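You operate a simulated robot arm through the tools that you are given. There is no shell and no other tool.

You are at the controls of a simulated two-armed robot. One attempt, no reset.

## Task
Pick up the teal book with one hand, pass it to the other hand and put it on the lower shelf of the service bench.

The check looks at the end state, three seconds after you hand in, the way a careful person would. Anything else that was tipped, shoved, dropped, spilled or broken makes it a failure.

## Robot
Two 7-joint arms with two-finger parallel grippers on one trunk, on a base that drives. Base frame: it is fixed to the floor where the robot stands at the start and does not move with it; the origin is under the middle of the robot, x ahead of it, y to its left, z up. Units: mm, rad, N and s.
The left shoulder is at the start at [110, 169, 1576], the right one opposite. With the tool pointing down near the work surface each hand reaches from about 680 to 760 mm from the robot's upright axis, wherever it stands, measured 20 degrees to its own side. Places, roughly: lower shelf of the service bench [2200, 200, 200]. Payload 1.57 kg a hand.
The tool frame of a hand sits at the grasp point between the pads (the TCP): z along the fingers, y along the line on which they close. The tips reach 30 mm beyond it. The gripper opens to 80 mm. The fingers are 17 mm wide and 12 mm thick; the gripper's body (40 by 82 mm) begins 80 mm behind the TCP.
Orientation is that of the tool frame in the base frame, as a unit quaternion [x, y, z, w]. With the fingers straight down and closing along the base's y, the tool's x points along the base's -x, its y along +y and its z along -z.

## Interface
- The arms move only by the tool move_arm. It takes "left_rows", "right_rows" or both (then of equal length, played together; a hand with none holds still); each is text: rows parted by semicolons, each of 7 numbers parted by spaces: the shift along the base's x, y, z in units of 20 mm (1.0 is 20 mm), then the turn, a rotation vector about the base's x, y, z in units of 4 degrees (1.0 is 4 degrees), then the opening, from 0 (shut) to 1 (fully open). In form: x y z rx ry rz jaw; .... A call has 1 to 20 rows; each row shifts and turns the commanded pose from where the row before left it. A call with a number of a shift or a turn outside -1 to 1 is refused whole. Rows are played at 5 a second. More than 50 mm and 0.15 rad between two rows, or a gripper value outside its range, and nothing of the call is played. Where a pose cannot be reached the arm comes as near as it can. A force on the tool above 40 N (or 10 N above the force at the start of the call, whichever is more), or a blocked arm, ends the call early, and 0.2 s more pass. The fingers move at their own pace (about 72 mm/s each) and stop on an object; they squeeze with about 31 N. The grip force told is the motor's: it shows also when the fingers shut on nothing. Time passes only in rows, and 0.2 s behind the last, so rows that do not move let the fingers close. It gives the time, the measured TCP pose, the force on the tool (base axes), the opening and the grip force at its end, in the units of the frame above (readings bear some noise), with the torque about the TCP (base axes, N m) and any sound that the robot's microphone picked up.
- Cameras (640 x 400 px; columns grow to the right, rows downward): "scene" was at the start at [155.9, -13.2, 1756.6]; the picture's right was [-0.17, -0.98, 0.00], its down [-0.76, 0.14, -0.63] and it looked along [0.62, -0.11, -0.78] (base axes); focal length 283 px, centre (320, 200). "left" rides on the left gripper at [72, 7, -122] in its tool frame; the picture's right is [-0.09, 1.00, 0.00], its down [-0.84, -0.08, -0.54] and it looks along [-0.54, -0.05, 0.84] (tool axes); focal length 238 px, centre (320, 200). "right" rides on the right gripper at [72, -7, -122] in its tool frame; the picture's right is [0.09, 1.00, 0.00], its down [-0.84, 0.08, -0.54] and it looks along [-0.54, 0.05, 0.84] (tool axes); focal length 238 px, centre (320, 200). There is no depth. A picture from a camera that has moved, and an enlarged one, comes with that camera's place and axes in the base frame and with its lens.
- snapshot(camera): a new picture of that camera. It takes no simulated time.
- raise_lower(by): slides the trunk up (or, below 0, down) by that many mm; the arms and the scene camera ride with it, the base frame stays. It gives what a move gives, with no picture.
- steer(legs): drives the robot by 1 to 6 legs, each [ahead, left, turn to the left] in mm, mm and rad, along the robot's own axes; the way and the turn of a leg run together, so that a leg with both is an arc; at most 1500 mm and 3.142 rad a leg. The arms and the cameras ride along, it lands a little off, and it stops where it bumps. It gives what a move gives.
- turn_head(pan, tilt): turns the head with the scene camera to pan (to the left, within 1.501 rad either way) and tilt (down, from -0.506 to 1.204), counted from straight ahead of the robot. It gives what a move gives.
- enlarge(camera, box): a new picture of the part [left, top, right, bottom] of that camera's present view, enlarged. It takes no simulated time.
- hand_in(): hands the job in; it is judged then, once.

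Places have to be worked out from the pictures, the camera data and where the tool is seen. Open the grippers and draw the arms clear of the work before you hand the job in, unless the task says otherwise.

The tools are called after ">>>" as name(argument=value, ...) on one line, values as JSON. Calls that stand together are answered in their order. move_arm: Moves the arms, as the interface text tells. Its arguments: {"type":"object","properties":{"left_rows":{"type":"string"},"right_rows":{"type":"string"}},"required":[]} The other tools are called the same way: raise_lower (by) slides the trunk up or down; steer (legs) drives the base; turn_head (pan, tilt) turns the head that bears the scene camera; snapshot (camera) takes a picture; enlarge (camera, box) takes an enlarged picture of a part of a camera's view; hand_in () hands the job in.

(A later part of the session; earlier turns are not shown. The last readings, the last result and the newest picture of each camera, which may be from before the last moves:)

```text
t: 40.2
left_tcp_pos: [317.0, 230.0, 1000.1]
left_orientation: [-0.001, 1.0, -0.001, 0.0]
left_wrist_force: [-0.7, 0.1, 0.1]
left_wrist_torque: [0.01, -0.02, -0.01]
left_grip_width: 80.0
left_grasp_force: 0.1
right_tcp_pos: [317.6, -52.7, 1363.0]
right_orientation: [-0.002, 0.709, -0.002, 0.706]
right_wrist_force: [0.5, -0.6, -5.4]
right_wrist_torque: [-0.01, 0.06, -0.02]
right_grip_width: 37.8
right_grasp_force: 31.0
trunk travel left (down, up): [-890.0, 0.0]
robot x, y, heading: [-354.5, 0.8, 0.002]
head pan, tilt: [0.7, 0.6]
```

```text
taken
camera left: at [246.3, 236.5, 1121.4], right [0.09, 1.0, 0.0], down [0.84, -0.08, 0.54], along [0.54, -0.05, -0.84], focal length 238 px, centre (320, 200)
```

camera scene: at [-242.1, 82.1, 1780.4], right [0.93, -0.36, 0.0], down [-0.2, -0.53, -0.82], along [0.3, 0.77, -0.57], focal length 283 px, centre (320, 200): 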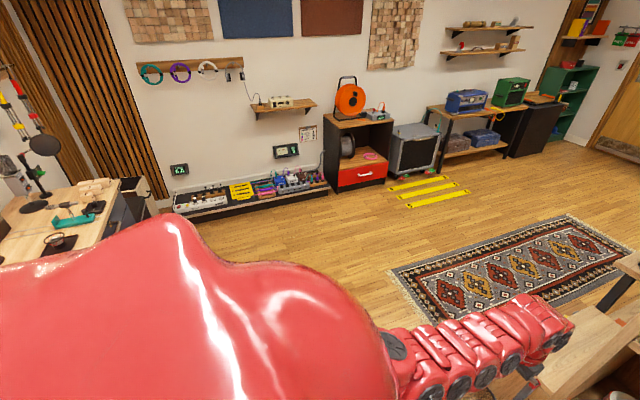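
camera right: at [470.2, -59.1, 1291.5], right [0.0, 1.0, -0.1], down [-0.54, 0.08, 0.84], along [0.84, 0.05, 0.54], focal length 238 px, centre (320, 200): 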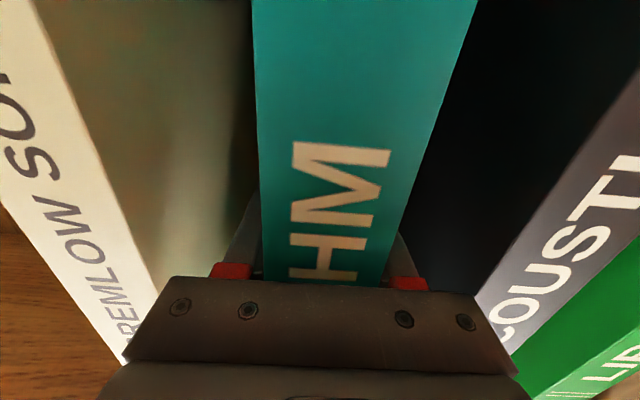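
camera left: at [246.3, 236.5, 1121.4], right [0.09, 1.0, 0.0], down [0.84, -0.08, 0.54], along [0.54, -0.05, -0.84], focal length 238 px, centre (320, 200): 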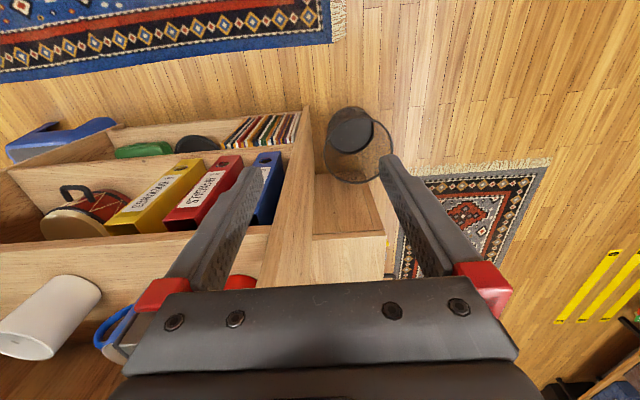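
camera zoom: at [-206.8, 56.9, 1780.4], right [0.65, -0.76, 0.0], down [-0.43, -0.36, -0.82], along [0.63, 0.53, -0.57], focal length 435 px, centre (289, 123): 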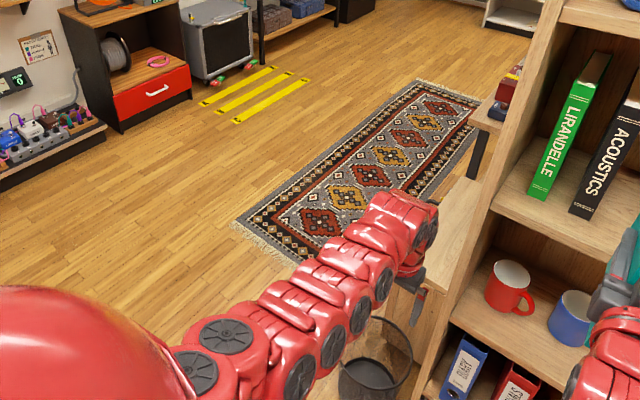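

A cabinet with a ~500 mm high top stands beside/behind the bookcase, and the bench is likely behind it. I drive 900 mm sideways to the left in the open area, to see round the bookcase.

>>> steer(legs=[[0, 900, 0]])

>>> turn_head(pan=-0.15, tilt=0.45)

>>> snapshot(camera="scene")

```text
t: 44.9
left_tcp_pos: [317.5, 1126.8, 998.3]
left_orientation: [0.0, 1.0, 0.002, 0.0]
left_wrist_force: [0.7, 0.0, 0.8]
left_wrist_torque: [-0.01, 0.01, 0.02]
left_grip_width: 80.2
left_grasp_force: 0.1
right_tcp_pos: [318.4, 842.9, 1364.5]
right_orientation: [0.0, 0.708, -0.002, 0.706]
right_wrist_force: [0.2, 0.0, -6.5]
right_wrist_torque: [0.01, 0.07, -0.03]
right_grip_width: 38.0
right_grasp_force: 31.6
trunk travel left (down, up): [-890.0, 0.0]
robot x, y, heading: [-357.0, 896.7, -0.001]
head pan, tilt: [0.7, 0.6]
```

```text
t: 46.1
left_tcp_pos: [316.4, 1126.8, 999.7]
left_orientation: [-0.001, 1.0, 0.002, -0.001]
left_wrist_force: [0.0, 0.3, -0.8]
left_wrist_torque: [-0.01, -0.05, 0.0]
left_grip_width: 79.9
left_grasp_force: 0.1
right_tcp_pos: [316.2, 845.0, 1362.8]
right_orientation: [-0.002, 0.709, -0.002, 0.705]
right_wrist_force: [0.1, 0.3, -6.4]
right_wrist_torque: [0.06, 0.05, 0.0]
right_grip_width: 38.1
right_grasp_force: 30.7
trunk travel left (down, up): [-890.0, 0.0]
robot x, y, heading: [-359.2, 900.2, 0.001]
head pan, tilt: [-0.15, 0.45]
```

```text
taken
camera scene: at [-184.2, 884.1, 1793.9], right [-0.15, -0.99, 0.0], down [-0.43, 0.06, -0.9], along [0.89, -0.13, -0.44], focal length 283 px, centre (320, 200)
```

scene: 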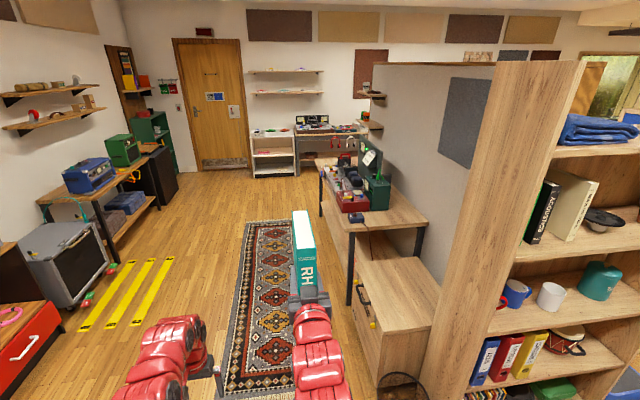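

Now I see the service bench: a table with black legs behind a drawer cabinet, open toward +y, with a lower shelf. I zoom in on it.

>>> enlarge(camera="scene", box=[290, 120, 450, 350])

```text
1.74 times, centred on (370, 235) of scene
camera zoom: at [-184.2, 884.1, 1793.9], right [-0.15, -0.99, 0.0], down [-0.43, 0.06, -0.9], along [0.89, -0.13, -0.44], focal length 492 px, centre (233, 139)
```

zoom: 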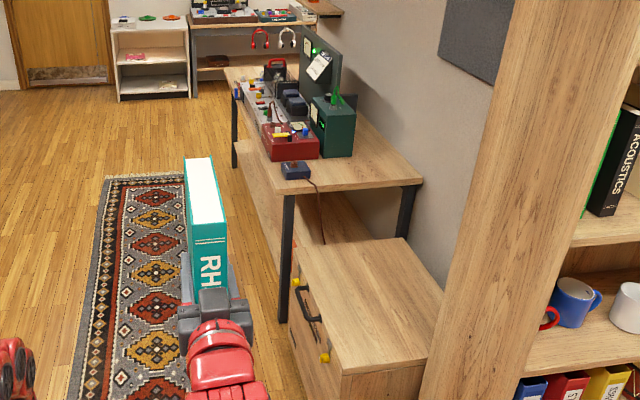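

The bench spans about x 1490–3000, y -175–400, open toward +y, so I'll later stand at y≈1050 facing it. First, the handover here in open space: I swing the right hand to point left (+y) with the book in front of the chest.

>>> move_arm(right_rows="-0.4 0.08 0 0 0 1 0;-0.4 0.08 0 0 0 1 0;-0.4 0.08 0 0 0 1 0;-0.4 0.08 0 0 0 1 0;-0.4 0.08 0 0 0 1 0;-0.4 0.08 0 0 0 1 0;-0.4 0.08 0 0 0 1 0;-0.4 0.08 0 0 0 1 0;-0.4 0.08 0 0 0 1 0;-0.4 0.08 0 0 0 1 0;-0.4 0.08 0 0 0 1 0")

>>> snapshot(camera="scene")

```text
t: 48.5
left_tcp_pos: [316.0, 1127.5, 999.5]
left_orientation: [0.0, 1.0, 0.0, 0.0]
left_wrist_force: [0.0, -0.5, 0.0]
left_wrist_torque: [0.02, 0.01, 0.0]
left_grip_width: 80.0
left_grasp_force: 0.0
right_tcp_pos: [230.2, 866.4, 1347.2]
right_orientation: [-0.267, 0.656, 0.262, 0.655]
right_wrist_force: [-0.1, 0.0, -5.3]
right_wrist_torque: [-0.06, 0.03, 0.0]
right_grip_width: 38.1
right_grasp_force: 30.6
right hand out of reach, approached as far as the arm can: row 5
trunk travel left (down, up): [-890.0, 0.0]
robot x, y, heading: [-357.4, 899.3, -0.003]
head pan, tilt: [-0.15, 0.45]
```

```text
taken
camera scene: at [-184.4, 884.1, 1794.0], right [-0.15, -0.99, 0.0], down [-0.43, 0.06, -0.9], along [0.89, -0.13, -0.44], focal length 283 px, centre (320, 200)
```

scene: 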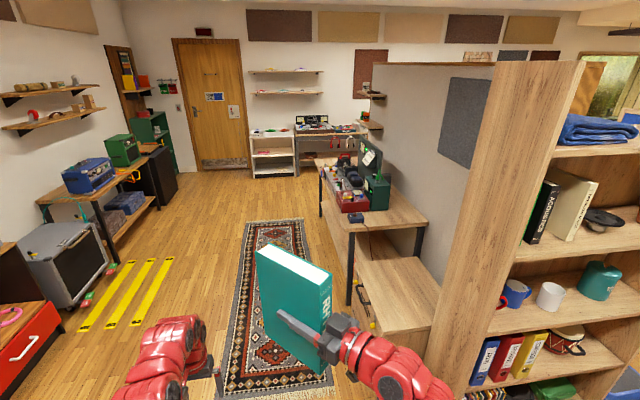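

The yaw is halfway (44°). I continue the turn mostly in place, keeping the hand a bit further ahead to stay within reach.

>>> move_arm(right_rows="-0.15 0.05 0.05 0 0 1 0;-0.15 0.05 0.05 0 0 1 0;-0.15 0.05 0.05 0 0 1 0;-0.15 0.05 0.05 0 0 1 0;-0.15 0.05 0.05 0 0 1 0;-0.15 0.05 0.05 0 0 1 0;-0.15 0.05 0.05 0 0 1 0;-0.15 0.05 0.05 0 0 1 0;-0.15 0.05 0.05 0 0 1 0;-0.15 0.05 0.05 0 0 1 0;-0.15 0.05 0.05 0 0 1 0;0 0 0 0 0 0.5 0")

>>> turn_head(pan=0.0, tilt=0.75)

>>> snapshot(camera="scene")

```text
t: 51.1
left_tcp_pos: [315.9, 1128.3, 999.2]
left_orientation: [0.0, 1.0, 0.001, 0.001]
left_wrist_force: [0.4, -0.8, 0.5]
left_wrist_torque: [-0.02, -0.01, -0.03]
left_grip_width: 79.8
left_grasp_force: 0.0
right_tcp_pos: [197.3, 877.6, 1358.1]
right_orientation: [0.503, -0.499, -0.499, -0.5]
right_wrist_force: [0.5, 1.0, -5.4]
right_wrist_torque: [-0.04, 0.01, 0.02]
right_grip_width: 38.2
right_grasp_force: 30.9
trunk travel left (down, up): [-890.0, 0.0]
robot x, y, heading: [-356.3, 893.5, 0.004]
head pan, tilt: [-0.15, 0.45]
```

```text
t: 51.9
left_tcp_pos: [315.3, 1127.3, 999.5]
left_orientation: [0.0, 1.0, 0.0, 0.0]
left_wrist_force: [0.3, -0.4, -0.2]
left_wrist_torque: [-0.02, 0.01, -0.04]
left_grip_width: 79.9
left_grasp_force: 0.2
right_tcp_pos: [197.9, 877.8, 1357.7]
right_orientation: [0.502, -0.5, -0.498, -0.5]
right_wrist_force: [-1.2, -0.3, -5.5]
right_wrist_torque: [-0.06, 0.0, 0.04]
right_grip_width: 37.9
right_grasp_force: 31.2
trunk travel left (down, up): [-890.0, 0.0]
robot x, y, heading: [-358.0, 898.3, -0.006]
head pan, tilt: [0.0, 0.75]
```

```text
taken
camera scene: at [-192.5, 897.7, 1767.6], right [0.0, -1.0, 0.0], down [-0.68, 0.0, -0.73], along [0.73, 0.0, -0.68], focal length 283 px, centre (320, 200)
```

scene: 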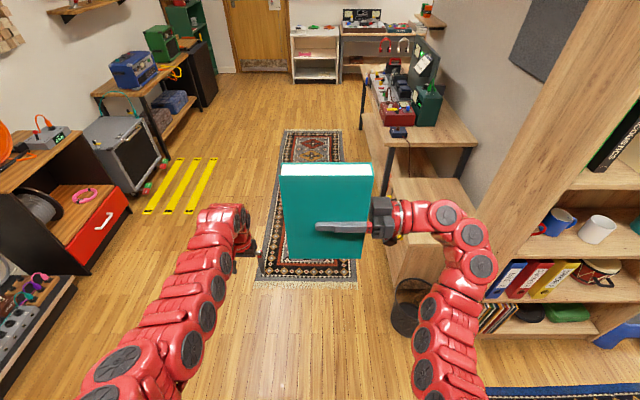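

The book now faces the chest: fore edge at y≈961, spine y≈811, z≈1240–1475. Now the left hand goes up while pitching forward, staying left of the book (y≈1127).

>>> move_arm(left_rows="0 0 0.9 0 -1 0 1;0 0 0.9 0 -1 0 1;0 0 0.9 0 -1 0 1;0 0 0.9 0 -1 0 1;0 0 0.9 0 -1 0 1;0 0 0.9 0 -1 0 1;0 0 0.9 0 -1 0 1;0 0 0.9 0 -1 0 1;0 0 0.9 0 -1 0 1;0 0 0.9 0 -1 0 1;0 0 0.9 0 -1 0 1")

>>> snapshot(camera="scene")

```text
t: 54.3
left_tcp_pos: [317.1, 1127.7, 1198.7]
left_orientation: [0.0, 0.926, 0.0, 0.376]
left_wrist_force: [0.0, -0.9, 0.6]
left_wrist_torque: [-0.01, -0.04, 0.03]
left_grip_width: 80.0
left_grasp_force: 0.1
right_tcp_pos: [197.8, 876.7, 1358.0]
right_orientation: [0.501, -0.5, -0.498, -0.501]
right_wrist_force: [-0.1, -0.1, -6.7]
right_wrist_torque: [-0.06, 0.0, 0.0]
right_grip_width: 37.8
right_grasp_force: 31.2
trunk travel left (down, up): [-890.0, 0.0]
robot x, y, heading: [-356.0, 898.2, -0.0]
head pan, tilt: [0.0, 0.75]
```

```text
taken
camera scene: at [-192.9, 897.7, 1767.6], right [0.0, -1.0, 0.0], down [-0.68, 0.0, -0.73], along [0.73, 0.0, -0.68], focal length 283 px, centre (320, 200)
```

scene: 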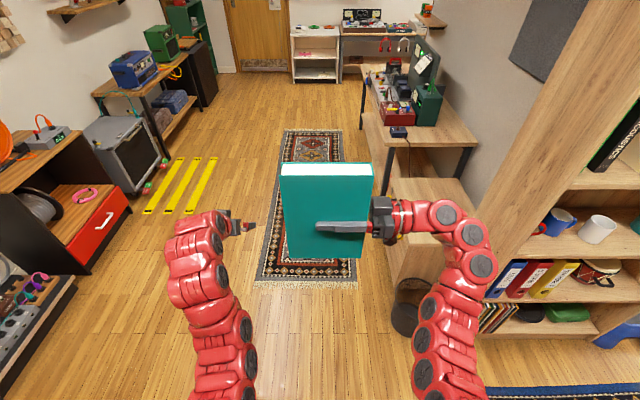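

Good. I finish the pitch and raise to z≈1408.

>>> move_arm(left_rows="0 0.1 0.9 0 -1 0 1;0 0.1 0.9 0 -1 0 1;0 0.1 0.9 0 -1 0 1;0 0.1 0.9 0 -1 0 1;0 0.1 0.9 0 -1 0 1;0 0.1 0.9 0 -1 0 1;0 0.1 0.9 0 -1 0 1;0 0.1 0.9 0 -1 0 1;0 0.1 0.9 0 -1 0 1;0 0.1 0.9 0 -1 0 1;0 0.1 0.9 0 -1 0 1;0 0 0.5 0 -0.45 0 1")

>>> snapshot(camera="scene")

```text
t: 56.9
left_tcp_pos: [316.2, 1149.9, 1406.6]
left_orientation: [0.0, 0.708, 0.0, 0.707]
left_wrist_force: [0.6, 0.0, -1.0]
left_wrist_torque: [0.02, -0.03, 0.01]
left_grip_width: 80.0
left_grasp_force: 0.0
right_tcp_pos: [197.8, 876.9, 1356.2]
right_orientation: [0.502, -0.5, -0.497, -0.5]
right_wrist_force: [0.1, -0.8, -5.9]
right_wrist_torque: [-0.06, -0.01, -0.02]
right_grip_width: 38.0
right_grasp_force: 31.1
trunk travel left (down, up): [-890.0, 0.0]
robot x, y, heading: [-357.1, 897.4, 0.004]
head pan, tilt: [0.0, 0.75]
```

```text
taken
camera scene: at [-192.5, 897.7, 1767.6], right [0.0, -1.0, 0.0], down [-0.68, 0.0, -0.73], along [0.73, 0.0, -0.68], focal length 283 px, centre (320, 200)
```

scene: 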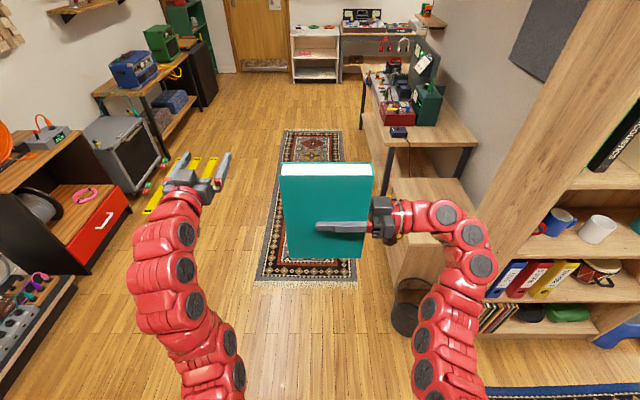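

Now I yaw the left hand to point right (-y), toward the book's fore edge, ending at about [206, 1062, 1408].

>>> move_arm(left_rows="-0.2 -0.2 0 0 0 -1 1;-0.2 -0.2 0 0 0 -1 1;-0.2 -0.2 0 0 0 -1 1;-0.2 -0.2 0 0 0 -1 1;-0.2 -0.2 0 0 0 -1 1;-0.2 -0.2 0 0 0 -1 1;-0.2 -0.2 0 0 0 -1 1;-0.2 -0.2 0 0 0 -1 1;-0.2 -0.2 0 0 0 -1 1;-0.2 -0.2 0 0 0 -1 1;-0.2 -0.2 0 0 0 -1 1")

>>> snapshot(camera="scene")

```text
t: 59.3
left_tcp_pos: [273.8, 1105.3, 1404.6]
left_orientation: [0.265, 0.656, -0.265, 0.655]
left_wrist_force: [-0.7, 0.7, 0.8]
left_wrist_torque: [0.01, 0.0, -0.03]
left_grip_width: 79.9
left_grasp_force: 0.0
right_tcp_pos: [197.5, 876.5, 1357.2]
right_orientation: [0.502, -0.5, -0.498, -0.5]
right_wrist_force: [-0.7, 1.4, -6.0]
right_wrist_torque: [-0.09, 0.02, 0.03]
right_grip_width: 37.9
right_grasp_force: 30.8
trunk travel left (down, up): [-890.0, 0.0]
robot x, y, heading: [-356.6, 898.8, -0.005]
head pan, tilt: [0.0, 0.75]
```

```text
taken
camera scene: at [-192.4, 898.1, 1767.5], right [0.0, -1.0, 0.0], down [-0.68, 0.0, -0.73], along [0.73, 0.0, -0.68], focal length 283 px, centre (320, 200)
```

scene: 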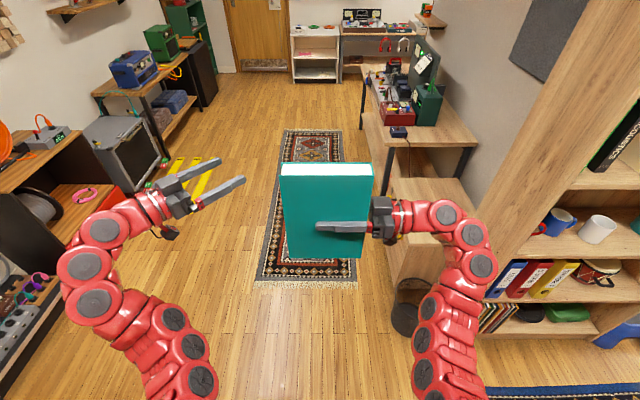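

Smooth. I finish the yaw and align with the book's plane (x≈198).

>>> move_arm(left_rows="-0.34 -0.15 0.01 0 0 -1 1;-0.34 -0.15 0.01 0 0 -1 1;-0.34 -0.15 0.01 0 0 -1 1;-0.34 -0.15 0.01 0 0 -1 1;-0.34 -0.15 0.01 0 0 -1 1;-0.34 -0.15 0.01 0 0 -1 1;-0.34 -0.15 0.01 0 0 -1 1;-0.34 -0.15 0.01 0 0 -1 1;-0.34 -0.15 0.01 0 0 -1 1;-0.34 -0.15 0.01 0 0 -1 1;-0.34 -0.15 0.01 0 0 -1 1;0 0 0.05 0 0 -0.5 1")

>>> snapshot(camera="scene")

>>> snapshot(camera="left")

```text
t: 61.9
left_tcp_pos: [197.3, 1071.6, 1408.5]
left_orientation: [0.492, 0.509, -0.491, 0.508]
left_wrist_force: [0.5, 0.3, 0.6]
left_wrist_torque: [0.01, 0.0, -0.02]
left_grip_width: 80.1
left_grasp_force: 0.0
right_tcp_pos: [197.4, 877.4, 1357.3]
right_orientation: [0.502, -0.5, -0.499, -0.5]
right_wrist_force: [0.0, -0.1, -6.1]
right_wrist_torque: [-0.07, 0.01, 0.0]
right_grip_width: 37.7
right_grasp_force: 31.1
trunk travel left (down, up): [-890.0, 0.0]
robot x, y, heading: [-358.4, 898.1, 0.0]
head pan, tilt: [0.0, 0.75]
```

```text
taken
camera scene: at [-193.0, 898.1, 1767.6], right [0.0, -1.0, 0.0], down [-0.68, 0.0, -0.73], along [0.73, 0.0, -0.68], focal length 283 px, centre (320, 200)
```

scene: 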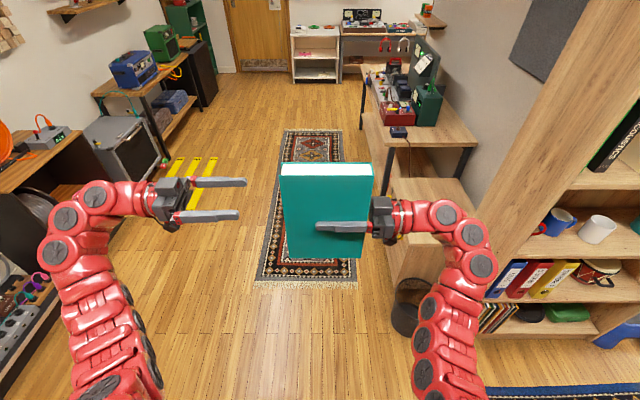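

```text
taken
camera left: at [200.9, 1194.8, 1336.6], right [1.0, 0.03, 0.09], down [-0.1, 0.54, 0.84], along [-0.02, -0.84, 0.54], focal length 238 px, centre (320, 200)
```

left: 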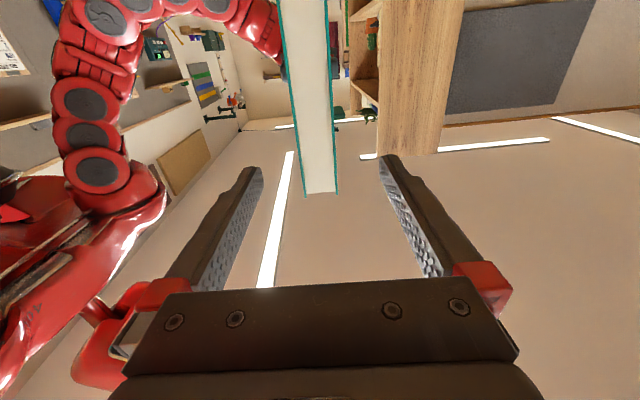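

The left hand faces the fore edge, centred. I correct the last 2° of yaw and advance ~170 mm so that the fingers straddle the book 50 mm above the right fingers.

>>> move_arm(left_rows="0 -0.6 0 0 0 -0.47 1;0 -0.8 0 0 0 0 1;0 -0.8 0 0 0 0 1;0 -0.8 0 0 0 0 1;0 -0.8 0 0 0 0 1;0 -0.8 0 0 0 0 1")

>>> snapshot(camera="scene")

>>> snapshot(camera="left")

```text
t: 63.3
left_tcp_pos: [186.3, 978.2, 1444.5]
left_orientation: [0.509, 0.493, -0.507, 0.49]
left_wrist_force: [0.2, -0.7, -0.4]
left_wrist_torque: [0.03, -0.02, -0.05]
left_grip_width: 80.1
left_grasp_force: 0.0
left hand out of reach, approached as far as the arm can: row 1
right_tcp_pos: [197.7, 876.6, 1356.5]
right_orientation: [0.501, -0.5, -0.498, -0.501]
right_wrist_force: [-0.2, -0.1, -5.5]
right_wrist_torque: [-0.08, 0.01, 0.02]
right_grip_width: 37.8
right_grasp_force: 30.5
trunk travel left (down, up): [-890.0, 0.0]
robot x, y, heading: [-358.3, 894.8, 0.001]
head pan, tilt: [0.0, 0.75]
```

```text
taken
camera scene: at [-192.4, 897.0, 1767.6], right [0.0, -1.0, 0.0], down [-0.68, 0.0, -0.73], along [0.73, 0.0, -0.68], focal length 283 px, centre (320, 200)
```

scene: 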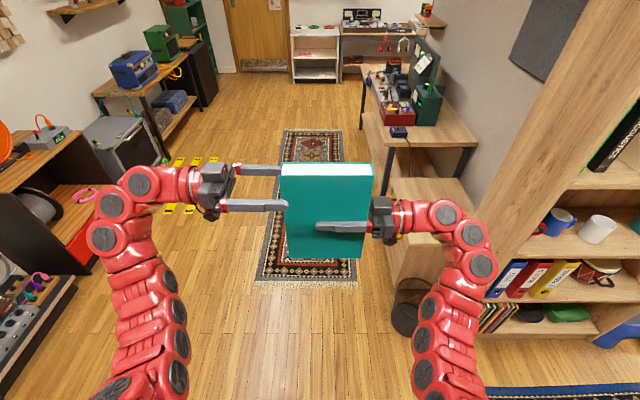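

```text
taken
camera left: at [196.9, 1099.9, 1373.5], right [1.0, -0.03, 0.09], down [-0.06, 0.54, 0.84], along [-0.08, -0.84, 0.54], focal length 238 px, centre (320, 200)
```

left: 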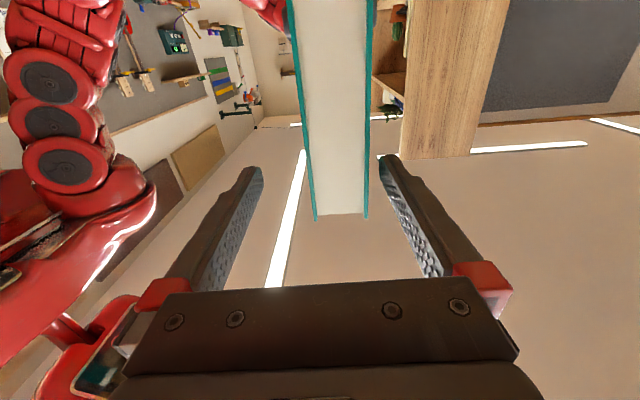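

Row 1 nudged the hand up and sideways (x 186, z 1444, yaw 2° over). I correct x, z and yaw in small steps before going deeper.

>>> move_arm(left_rows="0.2 0 -0.4 0 0 0.2 1;0.2 0 -0.4 0 0 0.2 1;0.15 0 -0.4 0 0 0.08 1;0 0 -0.4 0 0 0 1")

```text
t: 64.3
left_tcp_pos: [196.6, 978.0, 1412.3]
left_orientation: [0.501, 0.501, -0.5, 0.498]
left_wrist_force: [-0.5, 0.0, 0.3]
left_wrist_torque: [0.01, 0.0, 0.0]
left_grip_width: 80.1
left_grasp_force: 0.0
right_tcp_pos: [198.1, 877.9, 1356.9]
right_orientation: [0.501, -0.501, -0.497, -0.501]
right_wrist_force: [-0.5, 0.0, -5.1]
right_wrist_torque: [-0.09, 0.02, -0.02]
right_grip_width: 37.8
right_grasp_force: 30.8
trunk travel left (down, up): [-890.0, 0.0]
robot x, y, heading: [-357.1, 893.9, 0.002]
head pan, tilt: [0.0, 0.75]
```

Alignment is now good (x 196.6, z 1412, yaw -90°). I advance the remaining ~75 mm in -y.

>>> move_arm(left_rows="0.03 -0.5 0 0 0 0 1;0.03 -0.5 0 0 0 0 1;0 -0.5 0 0 0 0 1;0 -0.5 0 0 0 0 1;0 -0.5 0 0 0 0 1;0 -0.5 0 0 0 0 1;0 -0.5 0 0 0 0 1;0 -0.3 0 0 0 0 1")

>>> snapshot(camera="scene")

>>> snapshot(camera="left")

```text
t: 66.1
left_tcp_pos: [198.4, 901.7, 1411.8]
left_orientation: [0.501, 0.501, -0.499, 0.499]
left_wrist_force: [-0.1, -0.1, -0.6]
left_wrist_torque: [0.0, 0.04, -0.03]
left_grip_width: 80.1
left_grasp_force: 0.0
right_tcp_pos: [198.9, 877.9, 1356.9]
right_orientation: [0.502, -0.5, -0.498, -0.5]
right_wrist_force: [-0.2, -0.4, -6.4]
right_wrist_torque: [-0.04, -0.02, 0.03]
right_grip_width: 37.9
right_grasp_force: 31.2
trunk travel left (down, up): [-890.0, 0.0]
robot x, y, heading: [-358.2, 896.3, 0.001]
head pan, tilt: [0.0, 0.75]
```

```text
taken
camera scene: at [-192.5, 897.5, 1767.6], right [0.0, -1.0, 0.0], down [-0.68, 0.0, -0.73], along [0.73, 0.0, -0.68], focal length 283 px, centre (320, 200)
```

scene: 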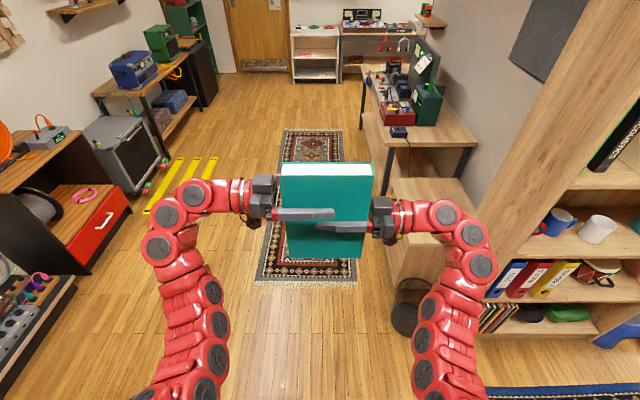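

```text
taken
camera left: at [205.4, 1024.2, 1340.8], right [1.0, 0.0, 0.09], down [-0.08, 0.54, 0.84], along [-0.05, -0.84, 0.54], focal length 238 px, centre (320, 200)
```

left: 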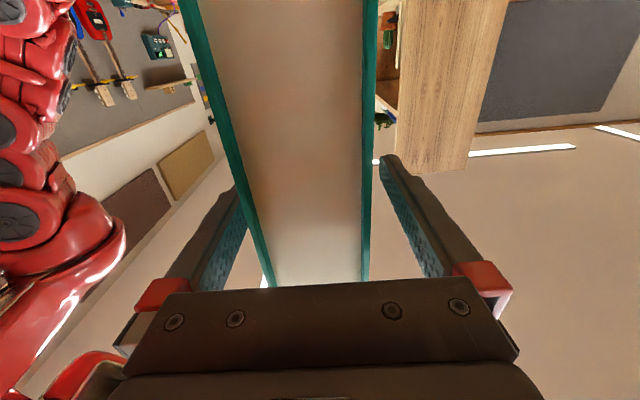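

The left fingers straddle the book with room on both sides. I close the left jaws.

>>> move_arm(left_rows="0 0 0 0 0 0 0.7;0 0 0 0 0 0 0.5;0 0 0 0 0 0 0.2;0 0 0 0 0 0 0;0 0 0 0 0 0 0;0 0 0 0 0 0 0")

>>> snapshot(camera="scene")

```text
t: 67.5
left_tcp_pos: [197.3, 902.4, 1411.8]
left_orientation: [0.5, 0.501, -0.499, 0.499]
left_wrist_force: [-16.2, 3.5, 0.1]
left_wrist_torque: [-0.08, 0.21, -1.48]
left_grip_width: 38.0
left_grasp_force: 31.3
right_tcp_pos: [197.2, 876.9, 1356.8]
right_orientation: [-0.501, 0.501, 0.497, 0.501]
right_wrist_force: [15.4, -2.3, -2.3]
right_wrist_torque: [0.2, 0.65, 1.09]
right_grip_width: 37.6
right_grasp_force: 31.3
trunk travel left (down, up): [-890.0, 0.0]
robot x, y, heading: [-359.3, 898.1, -0.0]
head pan, tilt: [0.0, 0.75]
```

```text
taken
camera scene: at [-192.5, 897.7, 1767.6], right [0.0, -1.0, 0.0], down [-0.68, 0.0, -0.73], along [0.73, 0.0, -0.68], focal length 283 px, centre (320, 200)
```

scene: 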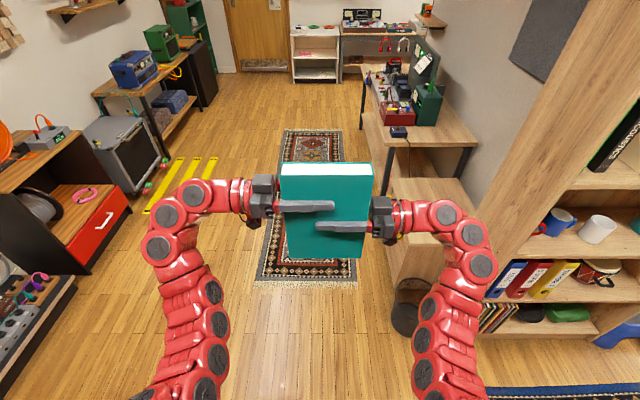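

Both hands hold the book (38 mm, 31 N each). Now I open the right jaws, keeping the left closed.

>>> move_arm(left_rows="0 0 0 0 0 0 0;0 0 0 0 0 0 0;0 0 0 0 0 0 0;0 0 0 0 0 0 0;0 0 0 0 0 0 0", right_rows="0 0 0 0 0 0 0.55;0 0 0 0 0 0 0.65;0 0 0 0 0 0 0.8;0 0 0 0 0 0 0.8;0 0 0 0 0 0 0.8")

>>> snapshot(camera="scene")

>>> snapshot(camera="right")

```text
t: 68.7
left_tcp_pos: [198.5, 901.3, 1412.6]
left_orientation: [0.499, 0.502, -0.498, 0.5]
left_wrist_force: [-0.6, 1.0, 0.4]
left_wrist_torque: [0.06, 0.01, 0.0]
left_grip_width: 37.8
left_grasp_force: 31.0
right_tcp_pos: [196.8, 876.5, 1357.5]
right_orientation: [0.502, -0.5, -0.497, -0.501]
right_wrist_force: [0.7, 0.6, 0.0]
right_wrist_torque: [-0.02, 0.0, 0.0]
right_grip_width: 64.0
right_grasp_force: 0.1
trunk travel left (down, up): [-890.0, 0.0]
robot x, y, heading: [-359.3, 899.6, 0.002]
head pan, tilt: [0.0, 0.75]
```

```text
taken
camera scene: at [-192.5, 897.7, 1767.6], right [0.0, -1.0, 0.0], down [-0.68, 0.0, -0.73], along [0.73, 0.0, -0.68], focal length 283 px, centre (320, 200)
```

scene: 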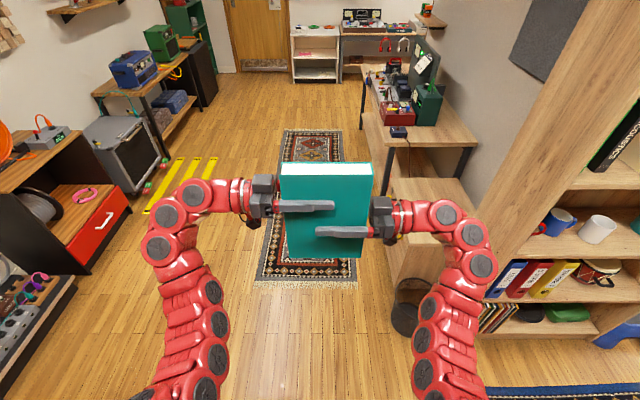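

```text
taken
camera right: at [205.2, 755.6, 1284.9], right [-1.0, 0.0, -0.1], down [-0.08, -0.54, 0.84], along [-0.05, 0.84, 0.54], focal length 238 px, centre (320, 200)
```

right: 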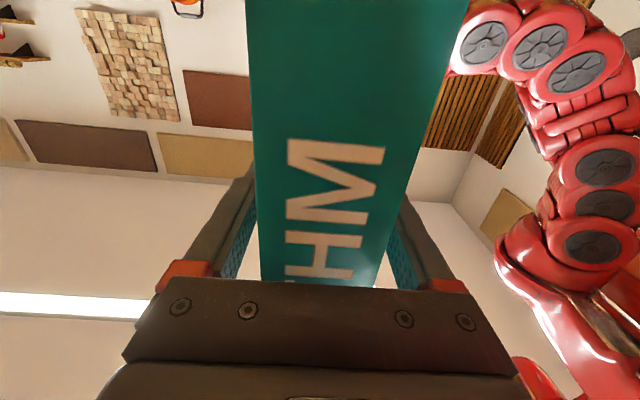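

The right jaws are open and both fingers are free of the book. I wait briefly with small hold rows to confirm the left hand carries the weight, then withdraw the right hand.

>>> move_arm(right_rows="0 -0.3 0 0 0 0 0.8;0 -0.3 0 0 0 0 0.8;0 -0.4 0 0 0 0 0.8")

>>> snapshot(camera="scene")

```text
t: 69.5
left_tcp_pos: [198.7, 900.7, 1411.4]
left_orientation: [0.501, 0.502, -0.499, 0.499]
left_wrist_force: [0.2, 0.3, -0.9]
left_wrist_torque: [0.07, -0.01, 0.0]
left_grip_width: 38.1
left_grasp_force: 31.2
right_tcp_pos: [197.8, 857.9, 1358.0]
right_orientation: [0.502, -0.499, -0.499, -0.5]
right_wrist_force: [1.2, -0.7, -0.9]
right_wrist_torque: [-0.01, 0.01, -0.02]
right_grip_width: 63.9
right_grasp_force: 0.0
trunk travel left (down, up): [-890.0, 0.0]
robot x, y, heading: [-359.7, 900.2, -0.006]
head pan, tilt: [0.0, 0.75]
```

```text
taken
camera scene: at [-192.4, 897.4, 1767.5], right [0.0, -1.0, 0.0], down [-0.68, 0.0, -0.73], along [0.73, 0.0, -0.68], focal length 283 px, centre (320, 200)
```

scene: 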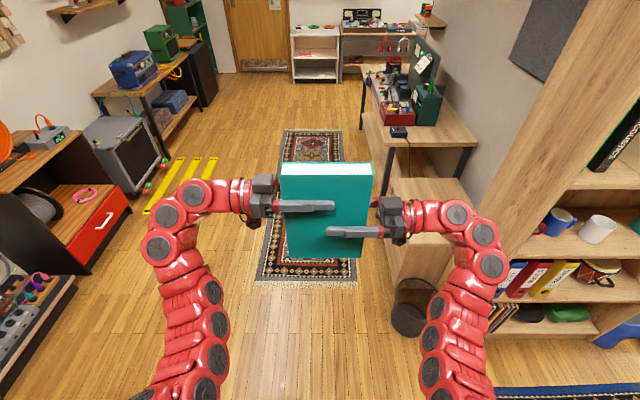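

The book stays put in the left hand. I withdraw the right hand further, clear of the book.

>>> move_arm(right_rows="0 -0.6 0 0 0 0 0.8;0 -0.8 0 0 0 0 0.8;0 -0.8 0 0 0 0 0.8;0 -0.8 0 0 0 0 0.8;0 -0.8 0 0 0 0 0.8;0 -0.8 0 0 0 0 0.8")

>>> snapshot(camera="scene")

```text
t: 70.9
left_tcp_pos: [198.3, 902.0, 1412.0]
left_orientation: [0.5, 0.502, -0.499, 0.5]
left_wrist_force: [0.2, -0.6, -0.5]
left_wrist_torque: [0.06, -0.01, 0.04]
left_grip_width: 38.0
left_grasp_force: 31.2
right_tcp_pos: [199.1, 764.3, 1359.0]
right_orientation: [0.501, -0.5, -0.499, -0.5]
right_wrist_force: [-0.3, -0.8, 0.1]
right_wrist_torque: [0.02, 0.02, -0.03]
right_grip_width: 64.2
right_grasp_force: 0.0
trunk travel left (down, up): [-890.0, 0.0]
robot x, y, heading: [-357.8, 897.8, 0.003]
head pan, tilt: [0.0, 0.75]
```

```text
taken
camera scene: at [-192.4, 897.1, 1767.5], right [0.0, -1.0, 0.0], down [-0.68, 0.0, -0.73], along [0.73, 0.0, -0.68], focal length 283 px, centre (320, 200)
```

scene: 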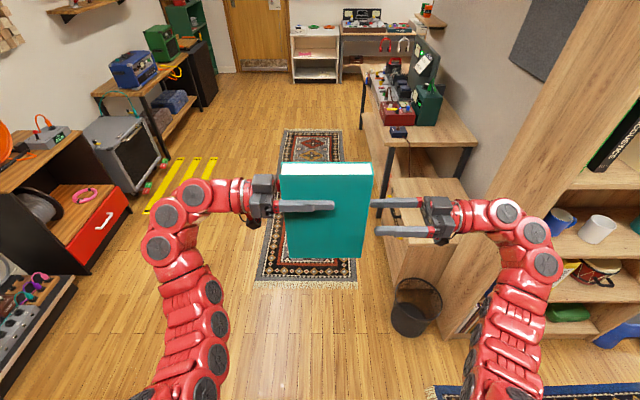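

The handover is done; the left hand alone holds the book. I now pull the right hand back toward the body to stow it.

>>> move_arm(right_rows="-0.8 -0.3 0 0 0 0 0.8;-0.8 -0.3 0 0 0 0 0.8;-0.8 -0.3 0 0 0 0 0.8;-0.8 -0.3 0 0 0 0 0.8;-0.8 -0.3 0 0 0 0 0.8;-0.8 -0.3 0 0 0 0 0.8;-0.8 -0.3 0 0 0 0 0.8")

>>> snapshot(camera="scene")

```text
t: 72.5
left_tcp_pos: [198.9, 902.0, 1412.7]
left_orientation: [0.5, 0.501, -0.499, 0.499]
left_wrist_force: [0.4, 0.3, 0.0]
left_wrist_torque: [0.12, 0.0, 0.03]
left_grip_width: 38.0
left_grasp_force: 31.1
right_tcp_pos: [84.2, 722.2, 1357.6]
right_orientation: [0.501, -0.5, -0.498, -0.501]
right_wrist_force: [-0.2, 0.2, -0.1]
right_wrist_torque: [-0.02, 0.04, -0.01]
right_grip_width: 63.9
right_grasp_force: 0.0
trunk travel left (down, up): [-890.0, 0.0]
robot x, y, heading: [-356.8, 898.6, 0.004]
head pan, tilt: [0.0, 0.75]
```

```text
taken
camera scene: at [-193.3, 897.4, 1767.6], right [0.0, -1.0, 0.0], down [-0.68, 0.0, -0.73], along [0.73, 0.0, -0.68], focal length 283 px, centre (320, 200)
```

scene: 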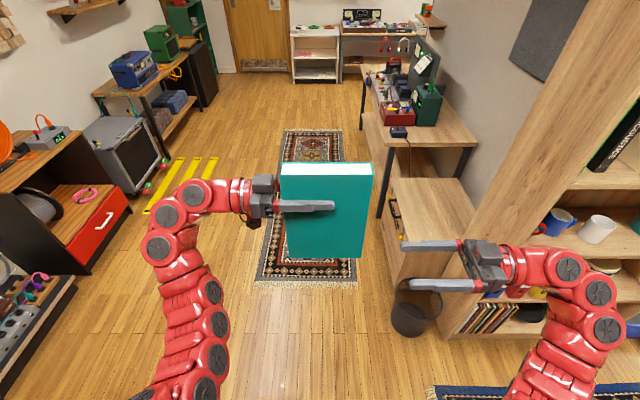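

The right hand is stowed at 440 mm ahead of the axis. Now I swing the left hand with the book to point ahead again, lowering slightly.

>>> move_arm(left_rows="0.2 0.38 -0.1 0 0 1 0;0.2 0.38 -0.1 0 0 1 0;0.2 0.38 -0.1 0 0 1 0;0.2 0.38 -0.1 0 0 1 0;0.2 0.38 -0.1 0 0 1 0;0.2 0.38 -0.1 0 0 1 0;0.2 0.38 -0.1 0 0 1 0;0.2 0.38 -0.1 0 0 1 0;0.2 0.38 -0.1 0 0 1 0;0.2 0.38 -0.1 0 0 1 0;0.2 0.38 -0.1 0 0 1 0")

>>> snapshot(camera="scene")

```text
t: 74.9
left_tcp_pos: [242.1, 986.7, 1389.4]
left_orientation: [0.276, 0.653, -0.275, 0.65]
left_wrist_force: [-0.1, -0.4, 0.8]
left_wrist_torque: [0.06, 0.02, -0.02]
left_grip_width: 38.0
left_grasp_force: 31.3
right_tcp_pos: [85.8, 723.2, 1357.1]
right_orientation: [0.501, -0.5, -0.498, -0.5]
right_wrist_force: [0.4, 0.0, 0.0]
right_wrist_torque: [0.0, 0.01, 0.02]
right_grip_width: 64.0
right_grasp_force: 0.1
trunk travel left (down, up): [-890.0, 0.0]
robot x, y, heading: [-357.1, 898.1, 0.003]
head pan, tilt: [0.0, 0.75]
```

```text
taken
camera scene: at [-192.7, 897.8, 1767.6], right [0.0, -1.0, 0.0], down [-0.68, 0.0, -0.73], along [0.73, 0.0, -0.68], focal length 283 px, centre (320, 200)
```

scene: 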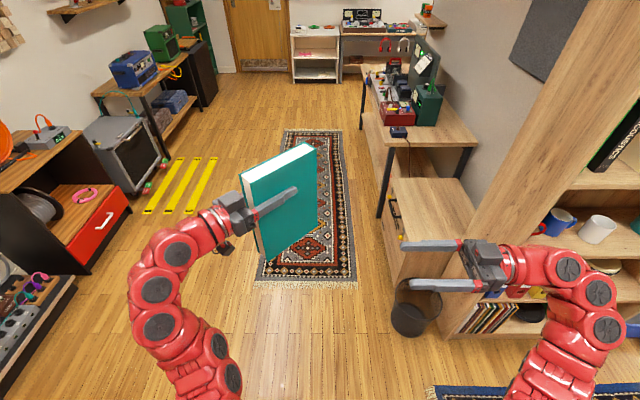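

Halfway. I complete the swing.

>>> move_arm(left_rows="0.33 0.37 -0.25 0 0 1 0;0.33 0.37 -0.25 0 0 1 0;0.33 0.37 -0.25 0 0 1 0;0.33 0.37 -0.25 0 0 1 0;0.33 0.37 -0.25 0 0 1 0;0.33 0.37 -0.25 0 0 1 0;0.33 0.37 -0.25 0 0 1 0;0.33 0.37 -0.25 0 0 1 0;0.33 0.37 -0.25 0 0 1 0;0.33 0.37 -0.25 0 0 1 0;0.33 0.37 -0.25 0 0 1 0;0 0 0 0 0 0.47 0")

>>> snapshot(camera="scene")

```text
t: 77.5
left_tcp_pos: [314.1, 1067.1, 1334.4]
left_orientation: [0.0, 0.709, 0.0, 0.705]
left_wrist_force: [0.3, -0.4, -0.4]
left_wrist_torque: [-0.03, 0.08, 0.02]
left_grip_width: 37.5
left_grasp_force: 30.8
right_tcp_pos: [83.5, 722.6, 1357.7]
right_orientation: [0.502, -0.5, -0.499, -0.5]
right_wrist_force: [-0.5, -0.3, 0.2]
right_wrist_torque: [0.03, 0.0, -0.02]
right_grip_width: 63.6
right_grasp_force: 0.0
trunk travel left (down, up): [-890.0, 0.0]
robot x, y, heading: [-357.1, 901.7, -0.001]
head pan, tilt: [0.0, 0.75]
```

```text
taken
camera scene: at [-192.5, 897.5, 1767.6], right [0.0, -1.0, 0.0], down [-0.68, 0.0, -0.73], along [0.73, 0.0, -0.68], focal length 283 px, centre (320, 200)
```

scene: 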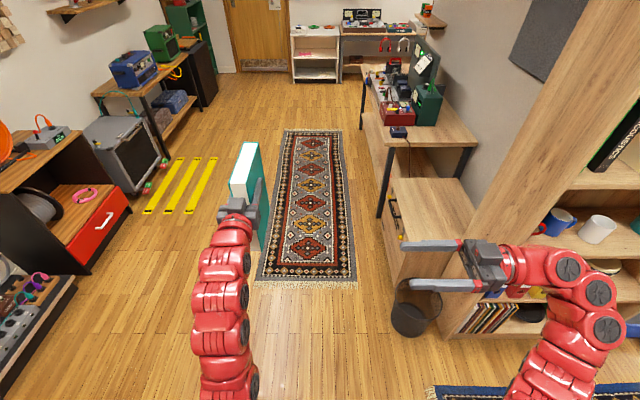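

The left hand holds the book ahead at 671 mm from the axis. The corridor between bench front (y≈410) and left-wall furniture (y≈2400) is wide; I shift left 420 mm and drive ahead 1500 mm.

>>> steer(legs=[[0, 420, 0], [1500, 0, 0]])

>>> turn_head(pan=-0.9, tilt=0.6)

>>> snapshot(camera="scene")

```text
t: 87.1
left_tcp_pos: [1807.3, 1501.3, 1336.1]
left_orientation: [-0.005, 0.709, 0.004, 0.705]
left_wrist_force: [0.2, -0.1, 0.3]
left_wrist_torque: [-0.01, 0.1, -0.04]
left_grip_width: 38.0
left_grasp_force: 30.5
right_tcp_pos: [1583.4, 1153.2, 1357.8]
right_orientation: [0.505, -0.496, -0.502, -0.497]
right_wrist_force: [-0.1, 0.1, 0.4]
right_wrist_torque: [0.04, -0.02, 0.01]
right_grip_width: 63.8
right_grasp_force: 0.0
trunk travel left (down, up): [-890.0, 0.0]
robot x, y, heading: [1140.4, 1322.9, 0.015]
head pan, tilt: [0.0, 0.75]
```

```text
t: 88.3
left_tcp_pos: [1807.6, 1500.7, 1334.9]
left_orientation: [-0.005, 0.709, 0.004, 0.705]
left_wrist_force: [-0.6, 0.3, 0.5]
left_wrist_torque: [-0.02, 0.09, -0.03]
left_grip_width: 37.8
left_grasp_force: 31.0
right_tcp_pos: [1583.5, 1153.5, 1356.6]
right_orientation: [0.505, -0.497, -0.5, -0.498]
right_wrist_force: [0.8, 0.1, 1.3]
right_wrist_torque: [-0.01, 0.03, 0.04]
right_grip_width: 64.2
right_grasp_force: 0.0
trunk travel left (down, up): [-890.0, 0.0]
robot x, y, heading: [1138.2, 1319.9, 0.013]
head pan, tilt: [-0.901, 0.6]
```

```text
taken
camera scene: at [1276.1, 1254.3, 1780.4], right [-0.77, -0.63, 0.0], down [-0.36, 0.44, -0.82], along [0.52, -0.64, -0.57], focal length 283 px, centre (320, 200)
```

scene: 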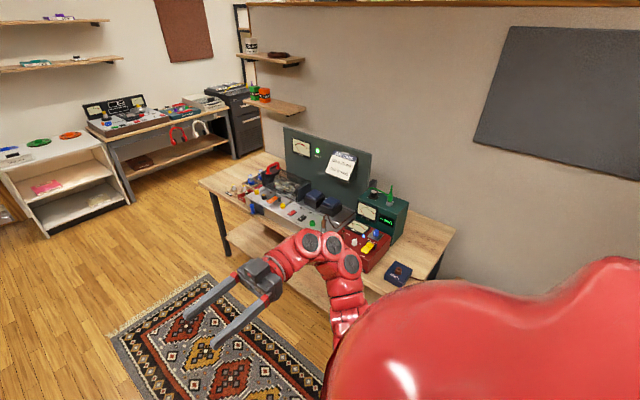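

Bench confirmed: about x 1470–3080, front edge y≈425. I drive ahead 890 mm and turn right to face it.

>>> steer(legs=[[890, 0, 0], [0, 0, -1.585]])

>>> turn_head(pan=0.0, tilt=0.75)

>>> snapshot(camera="scene")

```text
t: 96.8
left_tcp_pos: [2187.5, 656.8, 1335.5]
left_orientation: [0.506, 0.497, -0.503, 0.494]
left_wrist_force: [1.0, -0.4, 0.1]
left_wrist_torque: [0.1, 0.02, -0.01]
left_grip_width: 38.0
left_grasp_force: 31.3
right_tcp_pos: [1846.4, 892.6, 1357.2]
right_orientation: [0.005, 0.708, -0.007, 0.706]
right_wrist_force: [0.4, -0.8, -0.7]
right_wrist_torque: [0.0, 0.01, 0.0]
right_grip_width: 63.8
right_grasp_force: 0.0
trunk travel left (down, up): [-890.0, 0.0]
robot x, y, heading: [2028.4, 1329.3, -1.593]
head pan, tilt: [-0.901, 0.6]
```

```text
t: 98.0
left_tcp_pos: [2187.3, 657.0, 1334.4]
left_orientation: [0.505, 0.498, -0.502, 0.494]
left_wrist_force: [-0.4, -0.3, 0.0]
left_wrist_torque: [0.1, -0.01, 0.0]
left_grip_width: 37.8
left_grasp_force: 31.1
right_tcp_pos: [1847.2, 891.8, 1358.2]
right_orientation: [0.005, 0.708, -0.008, 0.706]
right_wrist_force: [0.0, -0.2, -0.4]
right_wrist_torque: [0.01, 0.01, 0.0]
right_grip_width: 64.1
right_grasp_force: 0.1
trunk travel left (down, up): [-890.0, 0.0]
robot x, y, heading: [2026.8, 1331.7, -1.586]
head pan, tilt: [0.0, 0.75]
```

```text
taken
camera scene: at [2026.1, 1168.3, 1767.6], right [-1.0, 0.02, 0.0], down [0.01, 0.68, -0.73], along [-0.01, -0.73, -0.68], focal length 283 px, centre (320, 200)
```

scene: 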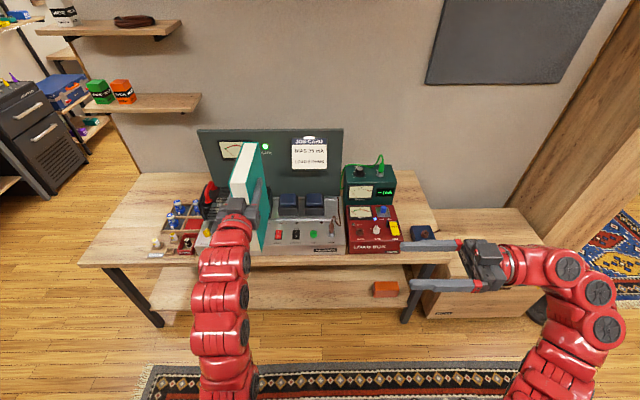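

I'm facing the bench (heading ≈-91°): the lower shelf's front edge is at y≈400, with only a red item seen near x≈1610. I lower the trunk in steps, looking under the table.

>>> raise_lower(by=-450)

>>> turn_head(pan=0.0, tilt=0.7)

>>> snapshot(camera="scene")

```text
refused: -450 is not a number from -400 to 400
```

```text
t: 98.7
left_tcp_pos: [2186.4, 656.3, 1334.3]
left_orientation: [0.506, 0.496, -0.504, 0.494]
left_wrist_force: [-0.4, 0.7, -1.8]
left_wrist_torque: [0.08, -0.03, 0.0]
left_grip_width: 37.9
left_grasp_force: 30.6
right_tcp_pos: [1847.2, 892.9, 1357.0]
right_orientation: [0.005, 0.708, -0.008, 0.706]
right_wrist_force: [0.0, -0.7, -0.2]
right_wrist_torque: [0.0, 0.0, -0.03]
right_grip_width: 64.0
right_grasp_force: 0.0
trunk travel left (down, up): [-890.0, 0.0]
robot x, y, heading: [2028.8, 1332.8, -1.584]
head pan, tilt: [0.0, 0.7]
```

```text
taken
camera scene: at [2026.2, 1166.2, 1771.8], right [-1.0, 0.02, 0.0], down [0.01, 0.64, -0.76], along [-0.01, -0.76, -0.64], focal length 283 px, centre (320, 200)
```

scene: 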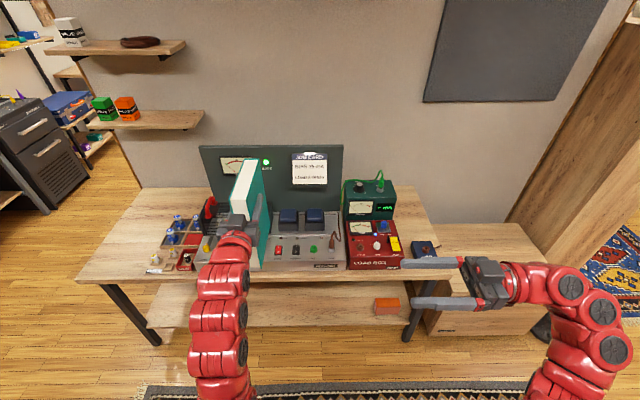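

The trunk moves at most 400 mm a call; I lower it by 400 first.

>>> raise_lower(by=-400)

>>> snapshot(camera="scene")

```text
t: 102.5
left_tcp_pos: [2186.9, 657.0, 935.0]
left_orientation: [0.506, 0.497, -0.503, 0.494]
left_wrist_force: [0.4, -0.2, -0.3]
left_wrist_torque: [0.06, -0.04, 0.01]
left_grip_width: 38.0
left_grasp_force: 30.8
right_tcp_pos: [1846.8, 894.2, 957.8]
right_orientation: [0.006, 0.708, -0.008, 0.706]
right_wrist_force: [0.4, 0.0, -0.3]
right_wrist_torque: [0.03, 0.04, -0.03]
right_grip_width: 64.0
right_grasp_force: 0.1
trunk travel left (down, up): [-490.0, 400.0]
robot x, y, heading: [2028.2, 1330.8, -1.584]
head pan, tilt: [0.0, 0.7]
```

```text
taken
camera scene: at [2026.2, 1166.6, 1371.8], right [-1.0, 0.02, 0.0], down [0.01, 0.64, -0.76], along [-0.01, -0.76, -0.64], focal length 283 px, centre (320, 200)
```

scene: 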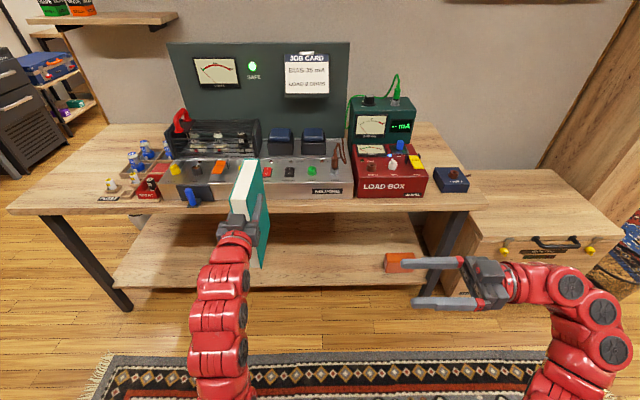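

The shelf's left part looks clear. Triangulation gives shelf top z≈200–215 and front edge y≈399. I lower by another 400.

>>> raise_lower(by=-400)

>>> turn_head(pan=0.0, tilt=0.6)

>>> snapshot(camera="scene")

>>> snapshot(camera="left")

```text
t: 106.3
left_tcp_pos: [2187.1, 657.4, 535.5]
left_orientation: [0.504, 0.498, -0.502, 0.495]
left_wrist_force: [-0.4, 0.0, -0.3]
left_wrist_torque: [0.14, 0.0, 0.0]
left_grip_width: 38.1
left_grasp_force: 31.5
right_tcp_pos: [1846.8, 892.3, 557.4]
right_orientation: [0.005, 0.708, -0.007, 0.706]
right_wrist_force: [0.1, -0.2, 0.5]
right_wrist_torque: [0.0, 0.02, 0.01]
right_grip_width: 63.7
right_grasp_force: 0.1
trunk travel left (down, up): [-90.0, 800.0]
robot x, y, heading: [2029.1, 1329.5, -1.582]
head pan, tilt: [0.0, 0.7]
```

```text
t: 107.0
left_tcp_pos: [2186.9, 656.5, 534.0]
left_orientation: [0.505, 0.498, -0.503, 0.494]
left_wrist_force: [0.5, 0.2, 0.3]
left_wrist_torque: [0.11, -0.01, 0.0]
left_grip_width: 37.7
left_grasp_force: 31.0
right_tcp_pos: [1846.6, 893.1, 558.0]
right_orientation: [0.006, 0.708, -0.007, 0.706]
right_wrist_force: [0.2, 0.8, 0.5]
right_wrist_torque: [0.0, 0.01, -0.02]
right_grip_width: 64.0
right_grasp_force: 0.1
trunk travel left (down, up): [-90.0, 800.0]
robot x, y, heading: [2028.5, 1331.6, -1.591]
head pan, tilt: [0.0, 0.6]
```

```text
taken
camera scene: at [2026.6, 1162.5, 980.4], right [-1.0, 0.02, 0.0], down [0.01, 0.57, -0.82], along [-0.01, -0.82, -0.57], focal length 283 px, centre (320, 200)
```

scene: 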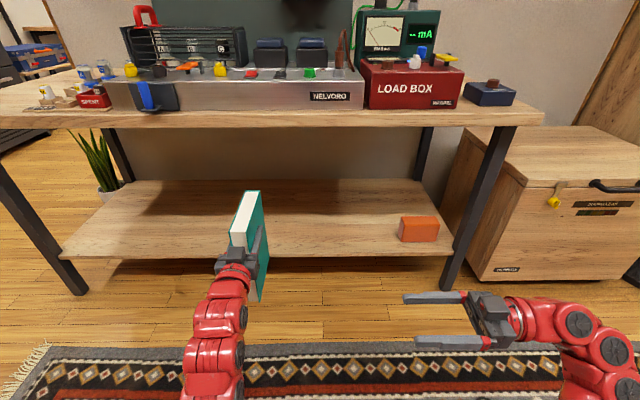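

```text
taken
camera left: at [2196.3, 779.7, 463.6], right [1.0, -0.02, 0.09], down [-0.07, 0.54, 0.84], along [-0.06, -0.84, 0.53], focal length 238 px, centre (320, 200)
```

left: 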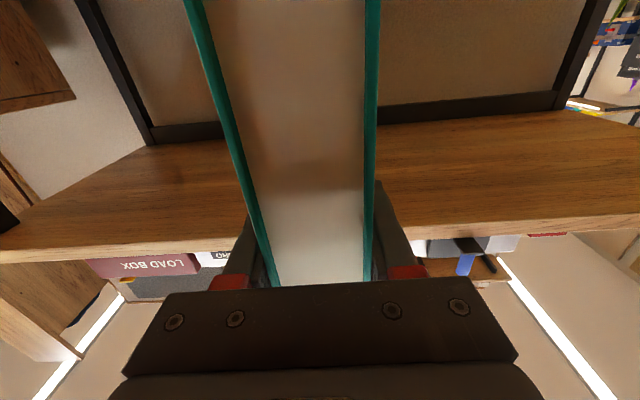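

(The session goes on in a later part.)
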